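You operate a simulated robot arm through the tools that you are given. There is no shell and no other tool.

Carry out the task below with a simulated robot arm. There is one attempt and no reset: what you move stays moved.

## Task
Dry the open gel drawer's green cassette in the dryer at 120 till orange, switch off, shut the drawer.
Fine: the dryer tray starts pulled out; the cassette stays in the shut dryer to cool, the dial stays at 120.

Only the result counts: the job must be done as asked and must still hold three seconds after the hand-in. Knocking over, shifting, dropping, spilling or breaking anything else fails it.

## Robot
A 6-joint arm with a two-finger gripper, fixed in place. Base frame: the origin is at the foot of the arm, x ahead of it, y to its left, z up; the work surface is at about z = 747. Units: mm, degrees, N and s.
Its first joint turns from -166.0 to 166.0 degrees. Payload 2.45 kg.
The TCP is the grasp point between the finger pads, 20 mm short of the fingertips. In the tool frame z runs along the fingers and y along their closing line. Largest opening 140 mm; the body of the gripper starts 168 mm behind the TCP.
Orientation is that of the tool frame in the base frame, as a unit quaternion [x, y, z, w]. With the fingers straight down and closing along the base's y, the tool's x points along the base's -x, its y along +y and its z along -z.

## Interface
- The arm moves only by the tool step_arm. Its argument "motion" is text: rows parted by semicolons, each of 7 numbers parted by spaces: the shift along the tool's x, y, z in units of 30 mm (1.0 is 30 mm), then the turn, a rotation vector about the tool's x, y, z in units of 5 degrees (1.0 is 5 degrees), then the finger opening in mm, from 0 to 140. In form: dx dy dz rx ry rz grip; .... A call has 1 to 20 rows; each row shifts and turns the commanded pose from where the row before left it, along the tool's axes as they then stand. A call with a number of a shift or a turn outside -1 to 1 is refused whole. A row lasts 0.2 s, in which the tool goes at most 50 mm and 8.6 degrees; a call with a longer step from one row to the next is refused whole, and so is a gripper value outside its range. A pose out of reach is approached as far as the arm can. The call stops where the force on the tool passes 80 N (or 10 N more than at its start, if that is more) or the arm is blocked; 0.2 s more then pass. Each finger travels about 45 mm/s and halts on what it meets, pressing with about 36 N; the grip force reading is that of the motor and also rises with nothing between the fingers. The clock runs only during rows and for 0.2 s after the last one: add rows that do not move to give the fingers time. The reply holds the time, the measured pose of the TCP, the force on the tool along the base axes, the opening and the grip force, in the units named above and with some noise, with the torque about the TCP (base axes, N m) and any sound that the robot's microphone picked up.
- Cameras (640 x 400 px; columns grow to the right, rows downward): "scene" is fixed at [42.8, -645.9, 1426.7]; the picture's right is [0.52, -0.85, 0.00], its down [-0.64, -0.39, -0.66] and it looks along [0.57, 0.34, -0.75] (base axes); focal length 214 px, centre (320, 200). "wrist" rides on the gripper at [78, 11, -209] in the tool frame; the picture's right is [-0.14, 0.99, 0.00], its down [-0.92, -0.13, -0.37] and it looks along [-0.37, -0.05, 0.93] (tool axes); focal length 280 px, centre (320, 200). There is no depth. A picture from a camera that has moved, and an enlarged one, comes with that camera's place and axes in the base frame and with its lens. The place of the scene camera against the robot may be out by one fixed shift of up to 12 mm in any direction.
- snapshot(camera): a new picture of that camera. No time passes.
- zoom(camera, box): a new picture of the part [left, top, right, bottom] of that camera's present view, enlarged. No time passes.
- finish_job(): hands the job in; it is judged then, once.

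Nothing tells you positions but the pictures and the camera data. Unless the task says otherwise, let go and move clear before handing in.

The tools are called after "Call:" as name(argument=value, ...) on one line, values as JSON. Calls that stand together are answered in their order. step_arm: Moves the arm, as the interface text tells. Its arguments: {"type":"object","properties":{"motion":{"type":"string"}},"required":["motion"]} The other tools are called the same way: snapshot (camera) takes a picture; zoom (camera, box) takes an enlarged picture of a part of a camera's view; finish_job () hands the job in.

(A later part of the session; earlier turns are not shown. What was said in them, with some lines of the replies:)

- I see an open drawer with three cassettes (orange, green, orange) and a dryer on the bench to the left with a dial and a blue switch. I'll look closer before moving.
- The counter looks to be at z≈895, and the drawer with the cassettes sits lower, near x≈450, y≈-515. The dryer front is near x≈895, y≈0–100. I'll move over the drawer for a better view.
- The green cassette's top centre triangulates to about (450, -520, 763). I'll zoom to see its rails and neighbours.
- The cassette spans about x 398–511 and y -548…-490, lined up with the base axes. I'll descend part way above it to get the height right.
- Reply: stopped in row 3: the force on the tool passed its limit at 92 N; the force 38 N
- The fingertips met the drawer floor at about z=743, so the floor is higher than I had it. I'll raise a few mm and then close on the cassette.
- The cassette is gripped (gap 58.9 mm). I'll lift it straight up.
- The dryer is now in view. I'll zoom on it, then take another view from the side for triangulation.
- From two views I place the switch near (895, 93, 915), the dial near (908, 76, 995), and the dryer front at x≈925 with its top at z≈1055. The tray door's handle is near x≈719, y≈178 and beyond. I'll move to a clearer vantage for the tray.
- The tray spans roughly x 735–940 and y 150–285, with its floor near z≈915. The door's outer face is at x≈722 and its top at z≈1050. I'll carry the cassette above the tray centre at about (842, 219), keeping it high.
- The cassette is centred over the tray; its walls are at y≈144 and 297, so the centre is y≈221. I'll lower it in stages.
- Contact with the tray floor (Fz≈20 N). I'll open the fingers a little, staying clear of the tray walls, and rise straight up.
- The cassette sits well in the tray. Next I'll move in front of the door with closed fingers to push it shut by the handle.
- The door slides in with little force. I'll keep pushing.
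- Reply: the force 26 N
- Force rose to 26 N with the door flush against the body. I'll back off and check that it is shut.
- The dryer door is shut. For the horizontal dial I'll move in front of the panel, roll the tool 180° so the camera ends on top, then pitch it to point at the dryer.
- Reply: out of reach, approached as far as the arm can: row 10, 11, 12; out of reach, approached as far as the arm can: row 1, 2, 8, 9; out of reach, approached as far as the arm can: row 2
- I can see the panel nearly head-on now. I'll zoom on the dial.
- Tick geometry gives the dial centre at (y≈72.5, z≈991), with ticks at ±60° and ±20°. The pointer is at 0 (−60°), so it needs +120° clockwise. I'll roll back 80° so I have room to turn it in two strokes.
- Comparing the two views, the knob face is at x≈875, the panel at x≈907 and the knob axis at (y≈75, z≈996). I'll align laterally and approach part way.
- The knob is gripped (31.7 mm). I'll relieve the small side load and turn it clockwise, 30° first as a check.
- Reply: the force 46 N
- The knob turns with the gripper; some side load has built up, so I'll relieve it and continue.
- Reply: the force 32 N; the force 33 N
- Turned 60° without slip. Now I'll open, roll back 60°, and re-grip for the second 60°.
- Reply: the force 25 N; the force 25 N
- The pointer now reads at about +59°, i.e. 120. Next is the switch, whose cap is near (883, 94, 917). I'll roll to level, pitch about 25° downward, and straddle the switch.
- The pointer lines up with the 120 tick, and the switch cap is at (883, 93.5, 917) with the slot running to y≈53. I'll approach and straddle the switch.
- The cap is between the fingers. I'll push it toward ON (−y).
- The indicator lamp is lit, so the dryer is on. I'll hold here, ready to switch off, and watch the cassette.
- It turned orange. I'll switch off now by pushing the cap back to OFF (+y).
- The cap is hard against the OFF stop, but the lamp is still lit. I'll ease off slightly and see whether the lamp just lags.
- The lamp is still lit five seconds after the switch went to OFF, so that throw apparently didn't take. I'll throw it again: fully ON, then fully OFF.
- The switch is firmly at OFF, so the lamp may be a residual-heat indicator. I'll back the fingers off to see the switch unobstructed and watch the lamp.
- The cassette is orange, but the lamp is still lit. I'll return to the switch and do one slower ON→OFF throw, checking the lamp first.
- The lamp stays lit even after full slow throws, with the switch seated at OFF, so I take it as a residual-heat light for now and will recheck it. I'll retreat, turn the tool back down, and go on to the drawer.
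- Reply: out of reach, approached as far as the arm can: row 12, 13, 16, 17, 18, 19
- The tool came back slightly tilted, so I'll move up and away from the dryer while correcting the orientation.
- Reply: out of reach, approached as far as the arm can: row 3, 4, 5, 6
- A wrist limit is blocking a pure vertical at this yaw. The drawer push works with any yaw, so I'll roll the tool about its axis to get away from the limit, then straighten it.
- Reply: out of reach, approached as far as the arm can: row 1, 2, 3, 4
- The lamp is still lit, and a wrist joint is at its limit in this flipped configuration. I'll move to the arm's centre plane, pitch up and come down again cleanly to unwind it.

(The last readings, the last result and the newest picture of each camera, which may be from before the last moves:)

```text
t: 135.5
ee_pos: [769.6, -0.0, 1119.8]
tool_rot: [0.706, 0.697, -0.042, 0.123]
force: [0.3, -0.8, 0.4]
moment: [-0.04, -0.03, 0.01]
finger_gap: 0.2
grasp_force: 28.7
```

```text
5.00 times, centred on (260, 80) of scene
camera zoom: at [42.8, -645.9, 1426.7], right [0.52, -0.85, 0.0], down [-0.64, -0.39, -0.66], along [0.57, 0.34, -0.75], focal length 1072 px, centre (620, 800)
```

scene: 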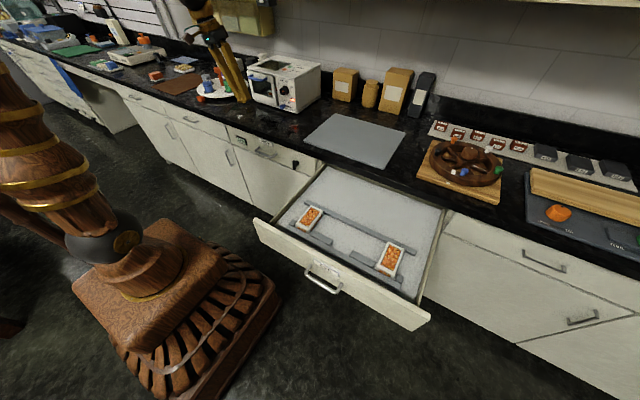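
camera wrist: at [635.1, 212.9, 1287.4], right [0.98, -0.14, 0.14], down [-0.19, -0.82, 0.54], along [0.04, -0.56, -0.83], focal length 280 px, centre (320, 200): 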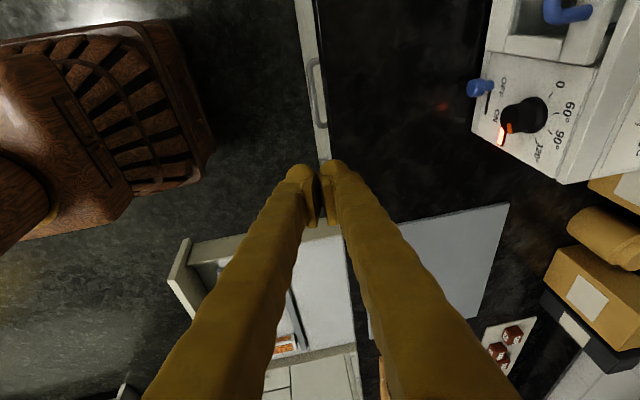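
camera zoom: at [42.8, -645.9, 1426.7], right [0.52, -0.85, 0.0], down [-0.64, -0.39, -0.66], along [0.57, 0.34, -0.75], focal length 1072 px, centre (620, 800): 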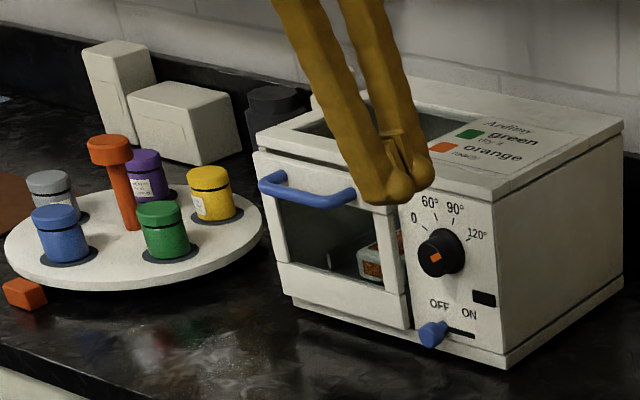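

The lamp has now gone dark: the dryer is off and cooling. Now I'll pitch the tool up in the arm's centre plane to unwind the wrist.

Call:
step_arm(motion="0 0 0 -1 0.07 0 0; 0 0 0 -1 0.07 0 0; 0 0 0 -1 0.07 0 0; 0 0 0 -1 0.07 0 0; 0 0 0 -1 0.07 0 0; 0 0 0 -1 0.07 0 0; 0 0 0 -1 0.07 0 0; 0 0 0 -1 0.07 0 0; 0 0 0 -1 0.07 0 0; 0 0 0 -1 0.07 0 0; 0 0 0 -1 0.07 0 0; 0 0 0 -1 0.07 0 0; 0 0 0 -1 0.07 0 0; 0 0 0 -1 0.07 0 0; 0 0 0 -0.9 0.07 0 0; 0 0 0 0 0 0 0")

Call:
snapshot(camera="scene")

```text
t: 138.9
ee_pos: [771.0, -0.9, 1122.4]
tool_rot: [0.492, 0.582, 0.422, 0.491]
force: [0.5, 0.0, 0.4]
moment: [-0.04, 0.01, -0.02]
finger_gap: 0.0
grasp_force: 29.5
```

```text
taken
```

scene: 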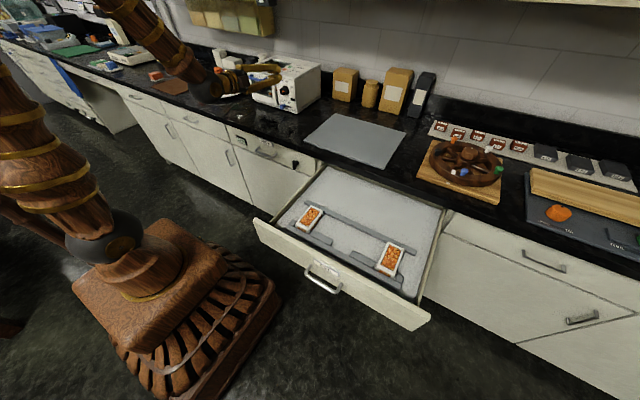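

Call:
step_arm(motion="0 0 0 0.987 0.16 0 0; 0 0 0 0.987 0.16 0 0; 0 0 0 0.987 0.16 0 0; 0 0 0 0.987 0.16 0 0; 0 0 0 0.987 0.16 0 0; 0 0 0 0.987 0.16 0 0; 0 0 0 0.987 0.16 0 0; 0 0 0 0.987 0.16 0 0; 0 0 0 0.987 0.16 0 0; 0 0 0 0.987 0.16 0 0; 0 0 0 0 0 0 0")

```text
t: 141.3
ee_pos: [769.8, 2.2, 1122.0]
tool_rot: [0.623, 0.736, 0.173, 0.2]
force: [-0.3, -0.4, -0.6]
moment: [0.02, -0.01, 0.05]
finger_gap: 0.2
grasp_force: 29.5
out of reach, approached as far as the arm can: row 6
```

Call:
step_arm(motion="0 0 0 0.987 0.16 0 0; 0 0 0 0.987 0.16 0 0; 0 0 0 0.987 0.16 0 0; 0 0 0 0.987 0.16 0 0; 0 0 0 0.987 0.16 0 0; 0 0 0 0.987 0.16 0 0; 0 0 0 0 0 0 0")

```text
t: 142.9
ee_pos: [769.5, 2.7, 1120.6]
tool_rot: [0.646, 0.764, 0.004, 0.005]
force: [0.5, -0.4, -0.3]
moment: [0.01, 0.02, -0.01]
finger_gap: 0.0
grasp_force: 29.2
```

The wrist is unwound and vertical again. I'll roll back to yaw 0 and then head to the drawer front.

Call:
step_arm(motion="0 0 0 0 0 -1 0; 0 0 0 0 0 -1 0; 0 0 0 0 0 -1 0; 0 0 0 0 0 -1 0; 0 0 0 0 0 -1 0; 0 0 0 0 0 -1 0; 0 0 0 0 0 -1 0; 0 0 0 0 0 -1 0; 0 0 0 0 0 -1 0; 0 0 0 0 0 -1 0; 0 0 0 0 0 -1 0; 0 0 0 0 0 -1 0; 0 0 0 0 0 -1 0; 0 0 0 0 0 -1 0; 0 0 0 0 0 -1 0; 0 0 0 0 0 -1 0; 0 0 0 0 0 0 0")

Call:
snapshot(camera="wrist")

```text
t: 146.5
ee_pos: [769.7, 1.3, 1121.8]
tool_rot: [0.003, 1.0, 0.001, 0.007]
force: [-0.3, -0.1, 0.0]
moment: [-0.02, 0.04, 0.0]
finger_gap: 0.1
grasp_force: 29.2
```

```text
taken
camera wrist: at [687.7, 13.8, 1328.4], right [0.14, 0.99, 0.0], down [0.91, -0.13, 0.38], along [0.38, -0.05, -0.92], focal length 280 px, centre (320, 200)
```

wrist: 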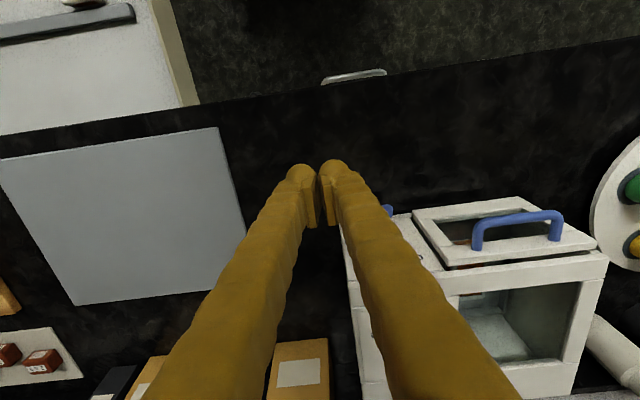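

The path is clear. The drawer front is at x≈305 with its top at z≈825, and its handle bar is near (262, -518, 750). I'll move in front of it at height, then descend.

Call:
step_arm(motion="0.5 -0.5 0 0 0 0 0; 0.95 -0.9 0 0 0 0 0; 0.95 -0.9 0 0 0 0 0; 0.95 -0.9 0 0 0 0 0; 0.95 -0.9 0 0 0 0 0; 0.95 -0.9 0 0 0 0 0; 0.95 -0.9 0 0 0 0 0; 0.95 -0.9 0 0 0 0 0; 0.95 -0.9 0 0 0 0 0; 0.95 -0.9 0 0 0 0 0; 0.95 -0.9 0 0 0 0 0; 0.95 -0.9 0 0 0 0 0; 0.95 -0.9 0 0 0 0 0; 0.95 -0.9 0 0 0 0 0; 0.95 -0.9 0 0 0 0 0; 0.95 -0.9 0 0 0 0 0; 0.95 -0.9 0 0 0 0 0; 0.95 -0.9 0 0 0 0 0; 0.95 -0.9 0 0 0 0 0; 0 0 0 0 0 0 0")

Call:
snapshot(camera="wrist")

Call:
snapshot(camera="scene")

```text
t: 150.7
ee_pos: [237.6, -495.6, 1113.2]
tool_rot: [0.003, 1.0, 0.0, 0.007]
force: [-0.1, -0.1, 0.1]
moment: [-0.01, 0.01, 0.03]
finger_gap: 0.0
grasp_force: 29.5
```

```text
taken
camera wrist: at [156.0, -484.1, 1320.4], right [0.14, 0.99, 0.0], down [0.91, -0.13, 0.38], along [0.38, -0.05, -0.92], focal length 280 px, centre (320, 200)
```

wrist: 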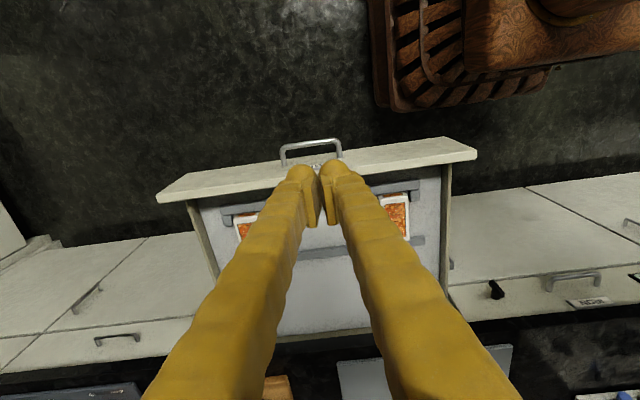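

```text
taken
```

scene: 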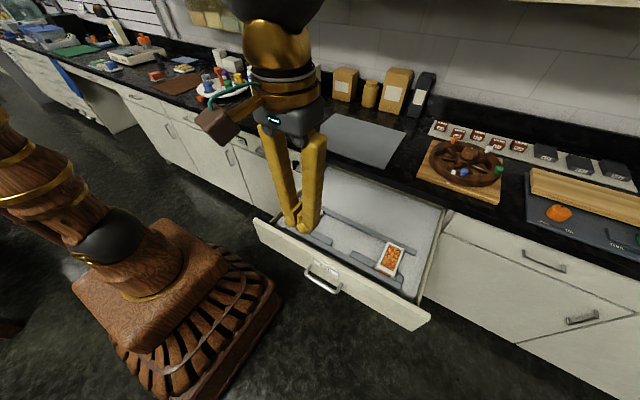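

Call:
step_arm(motion="0.2 -0.4 0.3 0 0 0 0; 0.22 -0.35 0.9 0 0 0 0; 0 0 1 0 0 0 0; 0 0 1 0 0 0 0; 0 0 1 0 0 0 0; 0 0 1 0 0 0 0; 0 0 1 0 0 0 0; 0 0 1 0 0 0 0; 0 0 0 0 0 0 0")

Call:
snapshot(camera="wrist")

Call:
zoom(camera="scene", box=[230, 170, 390, 310])

```text
t: 152.7
ee_pos: [228.3, -517.2, 896.4]
tool_rot: [0.004, 1.0, 0.001, 0.008]
force: [0.4, -0.2, 0.5]
moment: [-0.01, -0.01, 0.0]
finger_gap: 0.0
grasp_force: 29.1
```

```text
taken
camera wrist: at [147.0, -505.9, 1104.7], right [0.14, 0.99, 0.0], down [0.91, -0.13, 0.38], along [0.38, -0.05, -0.92], focal length 280 px, centre (320, 200)
```

wrist: 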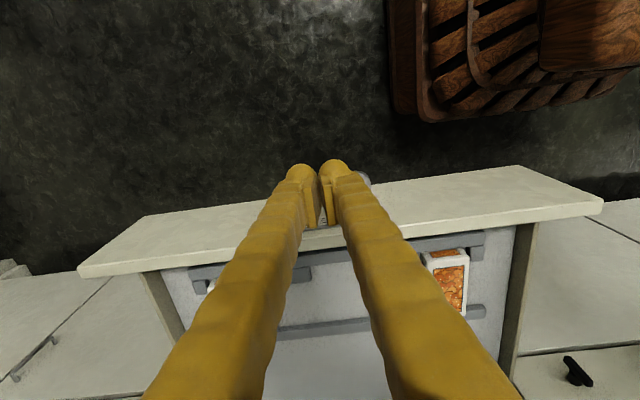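

```text
2.86 times, centred on (310, 240) of scene
camera zoom: at [42.8, -645.9, 1426.7], right [0.52, -0.85, 0.0], down [-0.64, -0.39, -0.66], along [0.57, 0.34, -0.75], focal length 613 px, centre (349, 86)
```

zoom: 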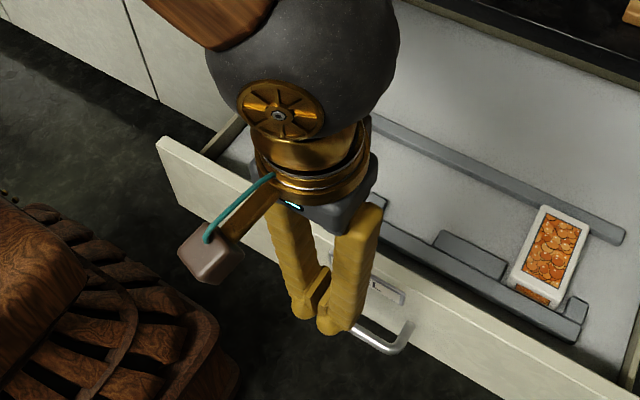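

Call:
step_arm(motion="0.1 0 0.8 0 0 0 0; 0 0 0.8 0 0 0 0; 0 0 0.8 0 0 0 0; 0 0 0.8 0 0 0 0; 0 0 0.8 0 0 0 0; 0 0 0.8 0 0 0 0; 0 0 0.3 0 0 0 0; 0 0 0 0 0 0 0")

Call:
snapshot(camera="wrist")

Call:
zoom(camera="scene", box=[230, 190, 390, 330])

```text
t: 154.5
ee_pos: [227.0, -516.6, 744.2]
tool_rot: [0.004, 1.0, 0.001, 0.007]
force: [0.3, 0.2, -0.4]
moment: [-0.01, 0.02, -0.04]
finger_gap: 0.0
grasp_force: 29.6
```

```text
taken
camera wrist: at [145.9, -505.2, 951.4], right [0.14, 0.99, 0.0], down [0.91, -0.13, 0.38], along [0.38, -0.05, -0.92], focal length 280 px, centre (320, 200)
```

wrist: 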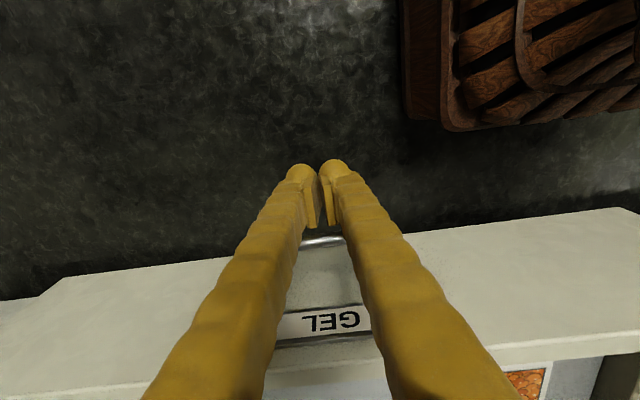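

```text
2.86 times, centred on (310, 260) of scene
camera zoom: at [42.8, -645.9, 1426.7], right [0.52, -0.85, 0.0], down [-0.64, -0.39, -0.66], along [0.57, 0.34, -0.75], focal length 613 px, centre (349, 29)
```

zoom: 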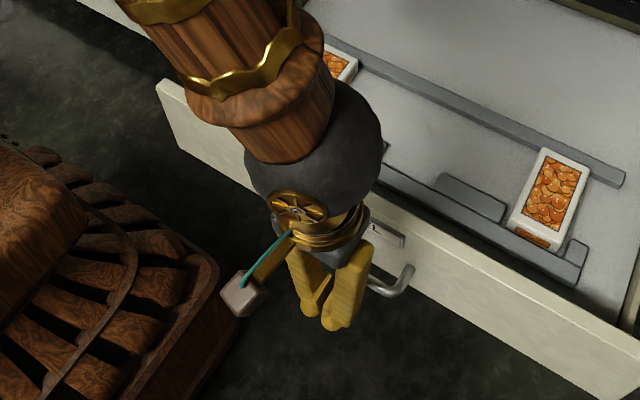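

The handle bar shows just ahead of the fingertips. I'll push the drawer in slowly.

Call:
step_arm(motion="-0.3 0 0 0 0 0 0; -0.2 0 0 0 0 0 0; -0.15 0 0 0 0 0 0; -0.15 0 0 0 0 0 0; -0.2 0 0 0 0 0 0; -0.25 0 0 0 0 0 0; -0.3 0 0 0 0 0 0; -0.3 0 0 0 0 0 0; -0.3 0 0 0 0 0 0; -0.3 0 0 0 0 0 0")

Call:
snapshot(camera="wrist")

Call:
snapshot(camera="scene")

```text
t: 156.7
ee_pos: [300.7, -518.6, 744.2]
tool_rot: [0.004, 1.0, 0.001, 0.007]
force: [-1.0, 0.0, 0.5]
moment: [-0.02, -0.02, 0.02]
finger_gap: 0.0
grasp_force: 29.2
```

```text
taken
camera wrist: at [219.3, -506.5, 951.7], right [0.14, 0.99, 0.0], down [0.91, -0.13, 0.38], along [0.38, -0.05, -0.92], focal length 280 px, centre (320, 200)
```

wrist: 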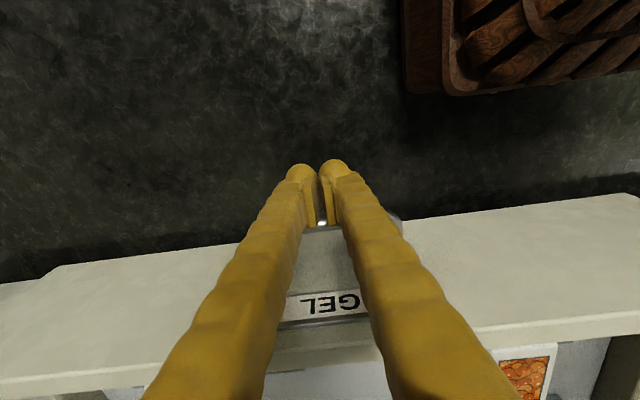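

```text
taken
```

scene: 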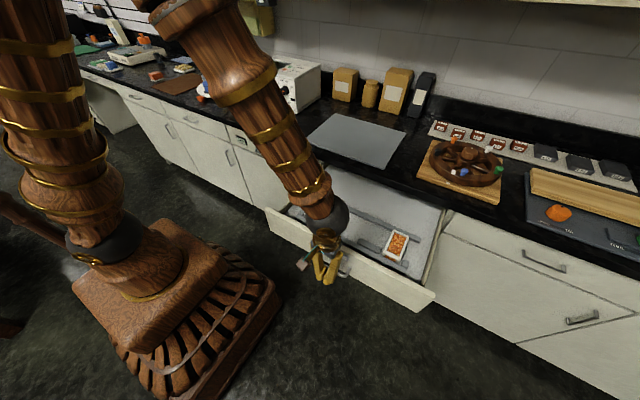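

Call:
step_arm(motion="-0.3 0 0 0 0 0 0; -0.4 0 0 0 0 0 0; -0.4 0 0 0 0 0 0; -0.4 0 0 0 0 0 0; -0.4 0 0 0 0 0 0; -0.4 0 0 0 0 0 0; -0.4 0 0 0 0 0 0; -0.4 0 0 0 0 0 0; -0.4 0 0 0 0 0 0; -0.4 0 0 0 0 0 0; -0.4 0 0 0 0 0 0; -0.4 0 0 0 0 0 0; -0.4 0 0 0 0 0 0; -0.4 0 0 0 0 0 0; -0.4 0 0 0 0 0 0; -0.4 0 0 0 0 0 0; -0.4 0 0 0 0 0 0; -0.3 0 0 0 0 0 0")

Call:
snapshot(camera="wrist")

Call:
snapshot(camera="scene")

```text
t: 160.5
ee_pos: [511.1, -519.6, 748.4]
tool_rot: [0.003, 1.0, -0.001, 0.008]
force: [0.1, -0.3, 0.3]
moment: [-0.01, 0.0, -0.01]
finger_gap: 0.1
grasp_force: 29.6
```

```text
taken
camera wrist: at [429.7, -507.9, 955.3], right [0.14, 0.99, 0.0], down [0.91, -0.13, 0.38], along [0.38, -0.05, -0.92], focal length 280 px, centre (320, 200)
```

wrist: 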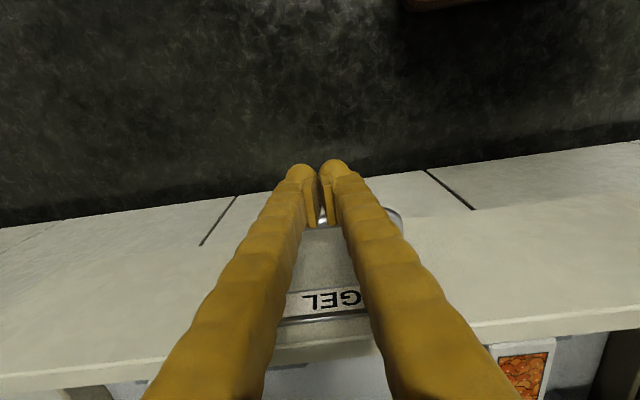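

```text
taken
```

scene: 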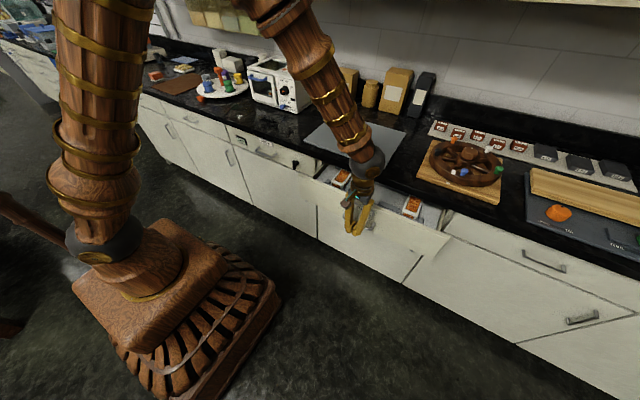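

Call:
step_arm(motion="-0.3 0 0 0 0 0 0; -0.4 0 0 0 0 0 0; -0.4 0 0 0 0 0 0; -0.4 0 0 0 0 0 0; -0.4 0 0 0 0 0 0; -0.4 0 0 0 0 0 0; -0.4 0 0 0 0 0 0; -0.3 0 0 0 0 0 0")

Call:
snapshot(camera="wrist")

Call:
snapshot(camera="scene")

```text
t: 162.3
ee_pos: [600.3, -520.6, 750.1]
tool_rot: [0.003, 1.0, 0.0, 0.008]
force: [0.2, -0.5, -0.1]
moment: [0.04, 0.01, 0.0]
finger_gap: 0.0
grasp_force: 29.6
```

```text
taken
camera wrist: at [519.5, -508.7, 957.0], right [0.14, 0.99, 0.0], down [0.91, -0.13, 0.38], along [0.38, -0.05, -0.92], focal length 280 px, centre (320, 200)
```

wrist: 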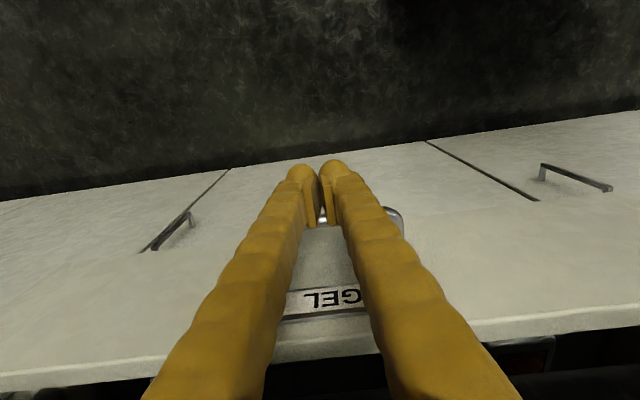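

```text
taken
```

scene: 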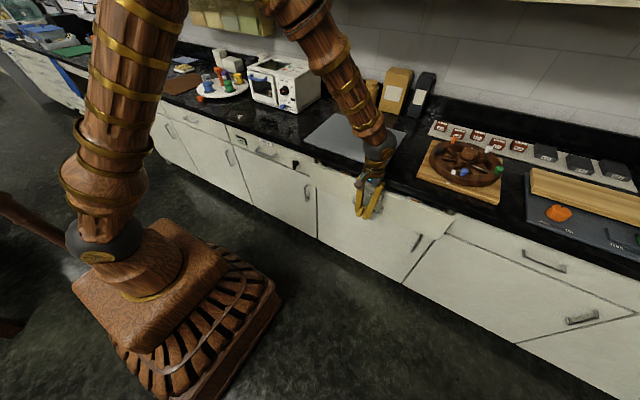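

Call:
step_arm(motion="-0.2 0 0.03 0 0 0 0; -0.2 0 0.03 0 0 0 0; -0.2 0 0.03 0 0 0 0; -0.2 0 0.03 0 0 0 0; -0.2 0 0.03 0 0 0 0; 0 0 0 0 0 0 0")

Call:
zoom(camera="scene", box=[300, 140, 480, 260])

```text
t: 163.7
ee_pos: [631.8, -520.9, 745.7]
tool_rot: [0.004, 1.0, 0.001, 0.007]
force: [-0.6, -0.4, 0.4]
moment: [0.0, -0.06, -0.02]
finger_gap: 0.0
grasp_force: 29.3
```

```text
3.33 times, centred on (390, 200) of scene
camera zoom: at [42.8, -645.9, 1426.7], right [0.52, -0.85, 0.0], down [-0.64, -0.39, -0.66], along [0.57, 0.34, -0.75], focal length 715 px, centre (87, 200)
```

zoom: 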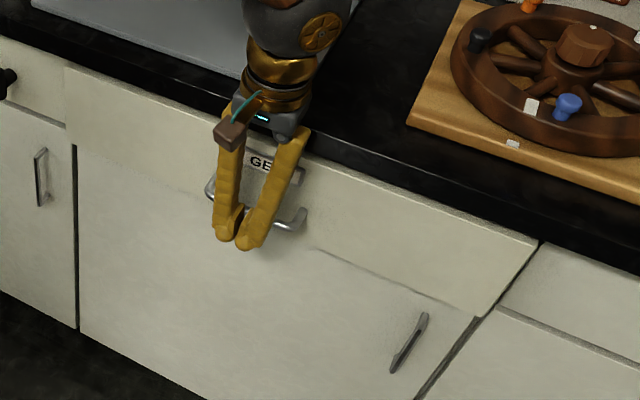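

Call:
step_arm(motion="-0.15 0 0 0 0 0 0; -0.15 0 0 0 0 0 0; -0.15 0 0 0 0 0 0; 0 0 0 0 0 0 0")

Call:
zoom(camera="scene", box=[300, 140, 480, 260])

```text
t: 164.7
ee_pos: [644.4, -521.3, 745.2]
tool_rot: [0.003, 1.0, 0.001, 0.007]
force: [-1.6, -1.2, -0.8]
moment: [-0.01, -0.03, -0.01]
finger_gap: 0.0
grasp_force: 29.1
```

```text
3.33 times, centred on (390, 200) of scene
camera zoom: at [42.8, -645.9, 1426.7], right [0.52, -0.85, 0.0], down [-0.64, -0.39, -0.66], along [0.57, 0.34, -0.75], focal length 715 px, centre (87, 200)
```

zoom: 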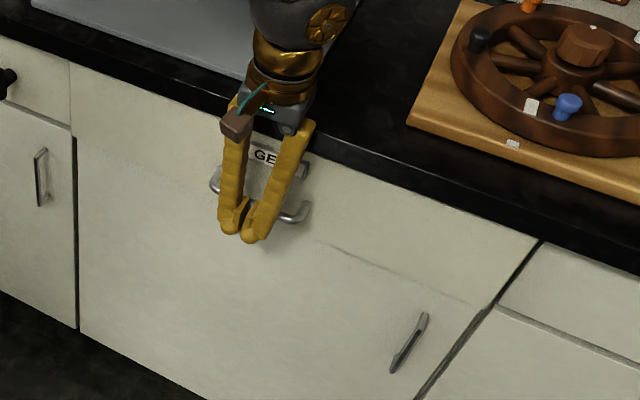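

Call:
step_arm(motion="-0.12 0 0 0 0 0 0; -0.12 0 0 0 0 0 0; 0 0 0 0 0 0 0")

Call:
zoom(camera="scene", box=[300, 140, 480, 260])

```text
t: 165.5
ee_pos: [652.1, -519.4, 743.9]
tool_rot: [0.003, 1.0, 0.001, 0.007]
force: [-1.9, -0.5, -0.4]
moment: [0.03, -0.02, 0.0]
finger_gap: 0.0
grasp_force: 29.8
```

```text
3.33 times, centred on (390, 200) of scene
camera zoom: at [42.8, -645.9, 1426.7], right [0.52, -0.85, 0.0], down [-0.64, -0.39, -0.66], along [0.57, 0.34, -0.75], focal length 715 px, centre (87, 200)
```

zoom: 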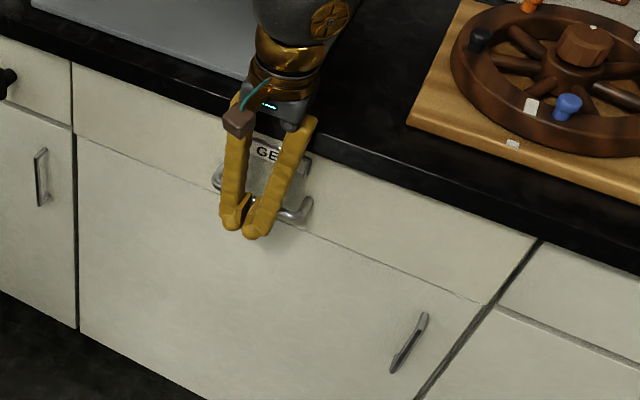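

Call:
step_arm(motion="-0.1 0 0 0 0 0 0; -0.1 0 0 0 0 0 0; 0 0 0 0 0 0 0")

Call:
zoom(camera="scene", box=[380, 180, 480, 260])

```text
t: 166.3
ee_pos: [657.6, -519.7, 745.3]
tool_rot: [0.003, 1.0, 0.0, 0.007]
force: [0.0, 0.1, 0.8]
moment: [-0.04, -0.03, -0.01]
finger_gap: 0.2
grasp_force: 29.5
```

```text
5.00 times, centred on (430, 220) of scene
camera zoom: at [42.8, -645.9, 1426.7], right [0.52, -0.85, 0.0], down [-0.64, -0.39, -0.66], along [0.57, 0.34, -0.75], focal length 1072 px, centre (-230, 100)
```

zoom: 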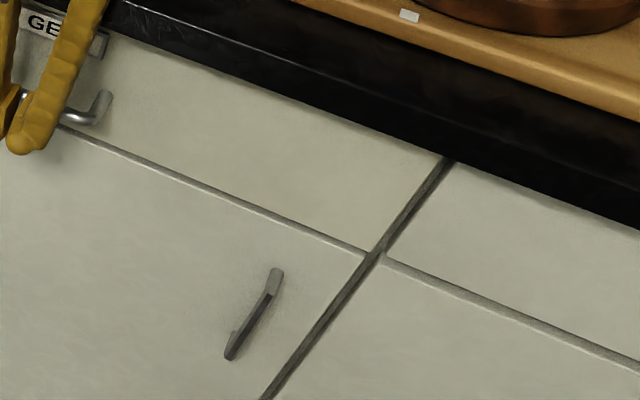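

Call:
step_arm(motion="-0.1 0 0 0 0 0 0; -0.1 0 0 0 0 0 0; 0 0 0 0 0 0 0")

Call:
zoom(camera="scene", box=[380, 180, 480, 260])

```text
t: 167.1
ee_pos: [662.3, -520.0, 745.3]
tool_rot: [0.004, 1.0, 0.0, 0.006]
force: [-31.0, -0.1, 10.5]
moment: [0.05, -0.42, 0.11]
finger_gap: 6.0
grasp_force: 29.8
```

```text
5.00 times, centred on (430, 220) of scene
camera zoom: at [42.8, -645.9, 1426.7], right [0.52, -0.85, 0.0], down [-0.64, -0.39, -0.66], along [0.57, 0.34, -0.75], focal length 1072 px, centre (-230, 100)
```

zoom: 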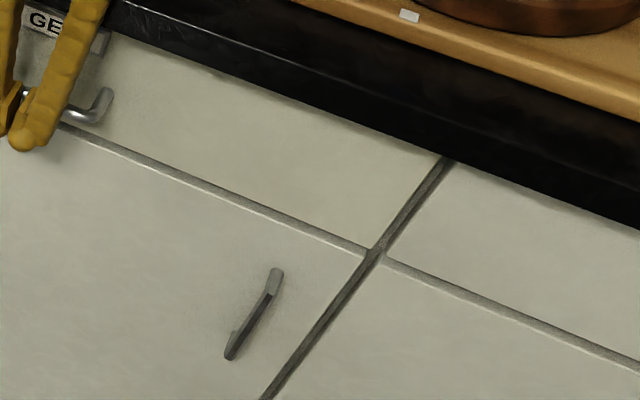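

The drawer hit its closed stop (31 N). I'll ease off and back away straight.

Call:
step_arm(motion="0.1 0 0 0 0 0 8; 0.1 0 0 0 0 0 10; 0.3 0 0 0 0 0 10; 0.6 0 0 0 0 0 10; 1 0 0 0 0 0 10; 1 0 0 0 0 0 10; 0 0 0 0 0 0 10")

Call:
snapshot(camera="wrist")

Call:
zoom(camera="scene", box=[300, 140, 480, 260])

```text
t: 168.7
ee_pos: [570.2, -520.3, 744.3]
tool_rot: [0.003, 1.0, 0.002, 0.007]
force: [-0.3, 0.2, -0.2]
moment: [0.02, 0.0, 0.0]
finger_gap: 9.9
grasp_force: 0.0
```

```text
taken
camera wrist: at [488.3, -508.3, 951.2], right [0.14, 0.99, 0.0], down [0.91, -0.13, 0.38], along [0.38, -0.05, -0.92], focal length 280 px, centre (320, 200)
```

wrist: 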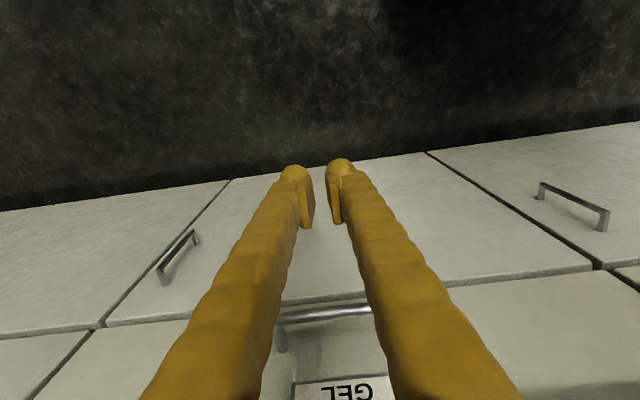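

```text
3.33 times, centred on (390, 200) of scene
camera zoom: at [42.8, -645.9, 1426.7], right [0.52, -0.85, 0.0], down [-0.64, -0.39, -0.66], along [0.57, 0.34, -0.75], focal length 715 px, centre (87, 200)
```

zoom: 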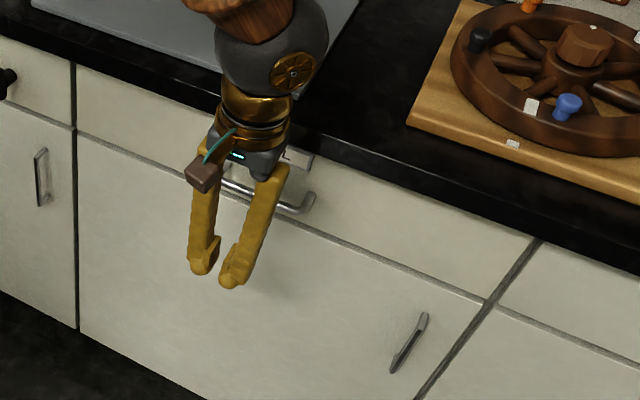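

The drawer is shut and flush. I'll raise the arm clear and check the dryer once more.

Call:
step_arm(motion="0.5 0 0 0 0 0 10; 0.5 0 -0.5 0 0 0 20; 0 0 -1 0 0 0 40; 0 0 -1 0 0 0 40; 0 0 -1 0 0 0 40; 0 0 -1 0 0 0 40; 0 0 -1 0 0 0 40; 0 0 -1 0 0 0 40; 0 0 -1 0 0 0 40; 0 0 -1 0 0 0 40; 0 0 -1 0 0 0 40; 0 0 -1 0 0 0 40; 0 0 -1 0 0 0 40; 0 0 0 0 0 0 40")

Call:
snapshot(camera="scene")

Call:
zoom(camera="scene", box=[200, 50, 320, 125])

Call:
zoom(camera="scene", box=[280, 140, 480, 270])

```text
t: 171.7
ee_pos: [535.2, -521.0, 1089.9]
tool_rot: [0.004, 1.0, 0.0, 0.007]
force: [-0.5, 0.8, 0.6]
moment: [0.02, 0.02, 0.02]
finger_gap: 40.1
grasp_force: 0.1
```

```text
taken
```

scene: 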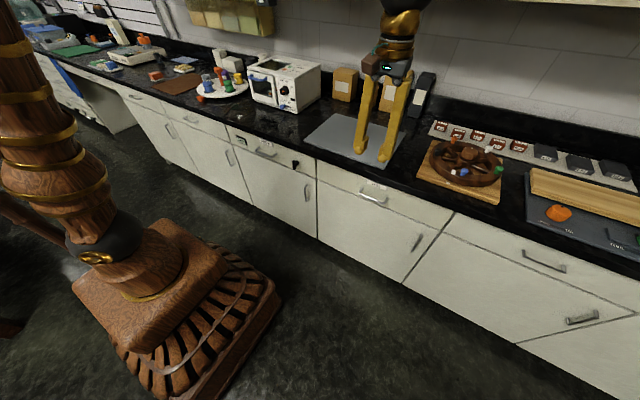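

```text
5.33 times, centred on (260, 88) of scene
camera zoom: at [42.8, -645.9, 1426.7], right [0.52, -0.85, 0.0], down [-0.64, -0.39, -0.66], along [0.57, 0.34, -0.75], focal length 1144 px, centre (640, 800)
```

zoom: 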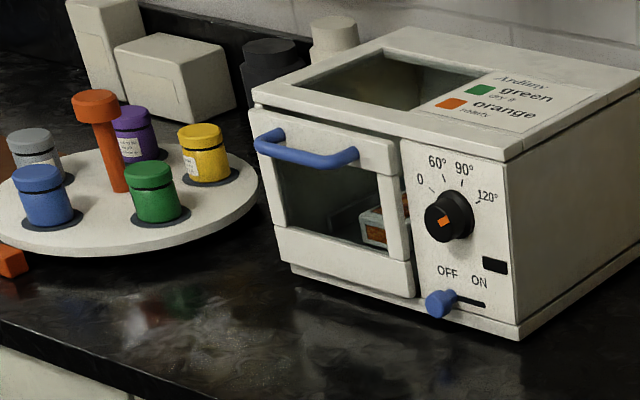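

```text
3.08 times, centred on (380, 205) of scene
camera zoom: at [42.8, -645.9, 1426.7], right [0.52, -0.85, 0.0], down [-0.64, -0.39, -0.66], along [0.57, 0.34, -0.75], focal length 660 px, centre (135, 185)
```

zoom: 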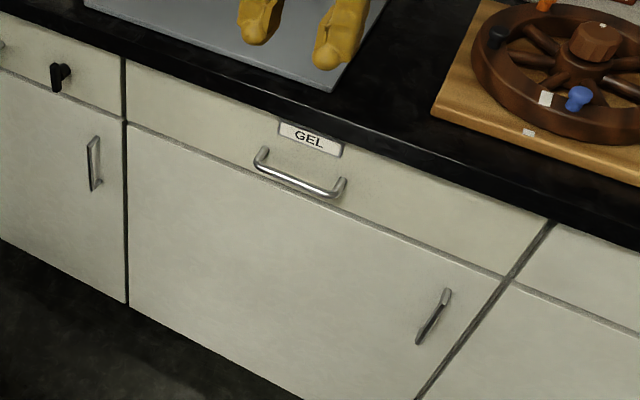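

The cassette is orange inside the shut dryer, the dial is at 120, the switch is at OFF with the lamp dark, and the gel drawer is shut. The arm is clear, so I'm handing in.

Call:
finish_job()

```text
The job is handed in.
```

I dried the green cassette in the dryer at 120 until it turned orange, switched the dryer off, and shut the gel drawer. The job is handed in; I have no verdict back.

- **Cassette:** it is orange and still inside the shut dryer to cool.
- **Dryer:** the dial is at 120 and the switch is at OFF. The lamp stayed lit for a while after I switched off, so I pushed the switch to ON for about a second or less and back to OFF, twice. It then went dark by itself, so I take it to be a heat lamp.
- **Drawer:** it is closed against its stop and sits flush with the cabinet front. The two orange cassettes are still inside it.

In the last pictures nothing else looked moved or knocked over, and the arm was clear.
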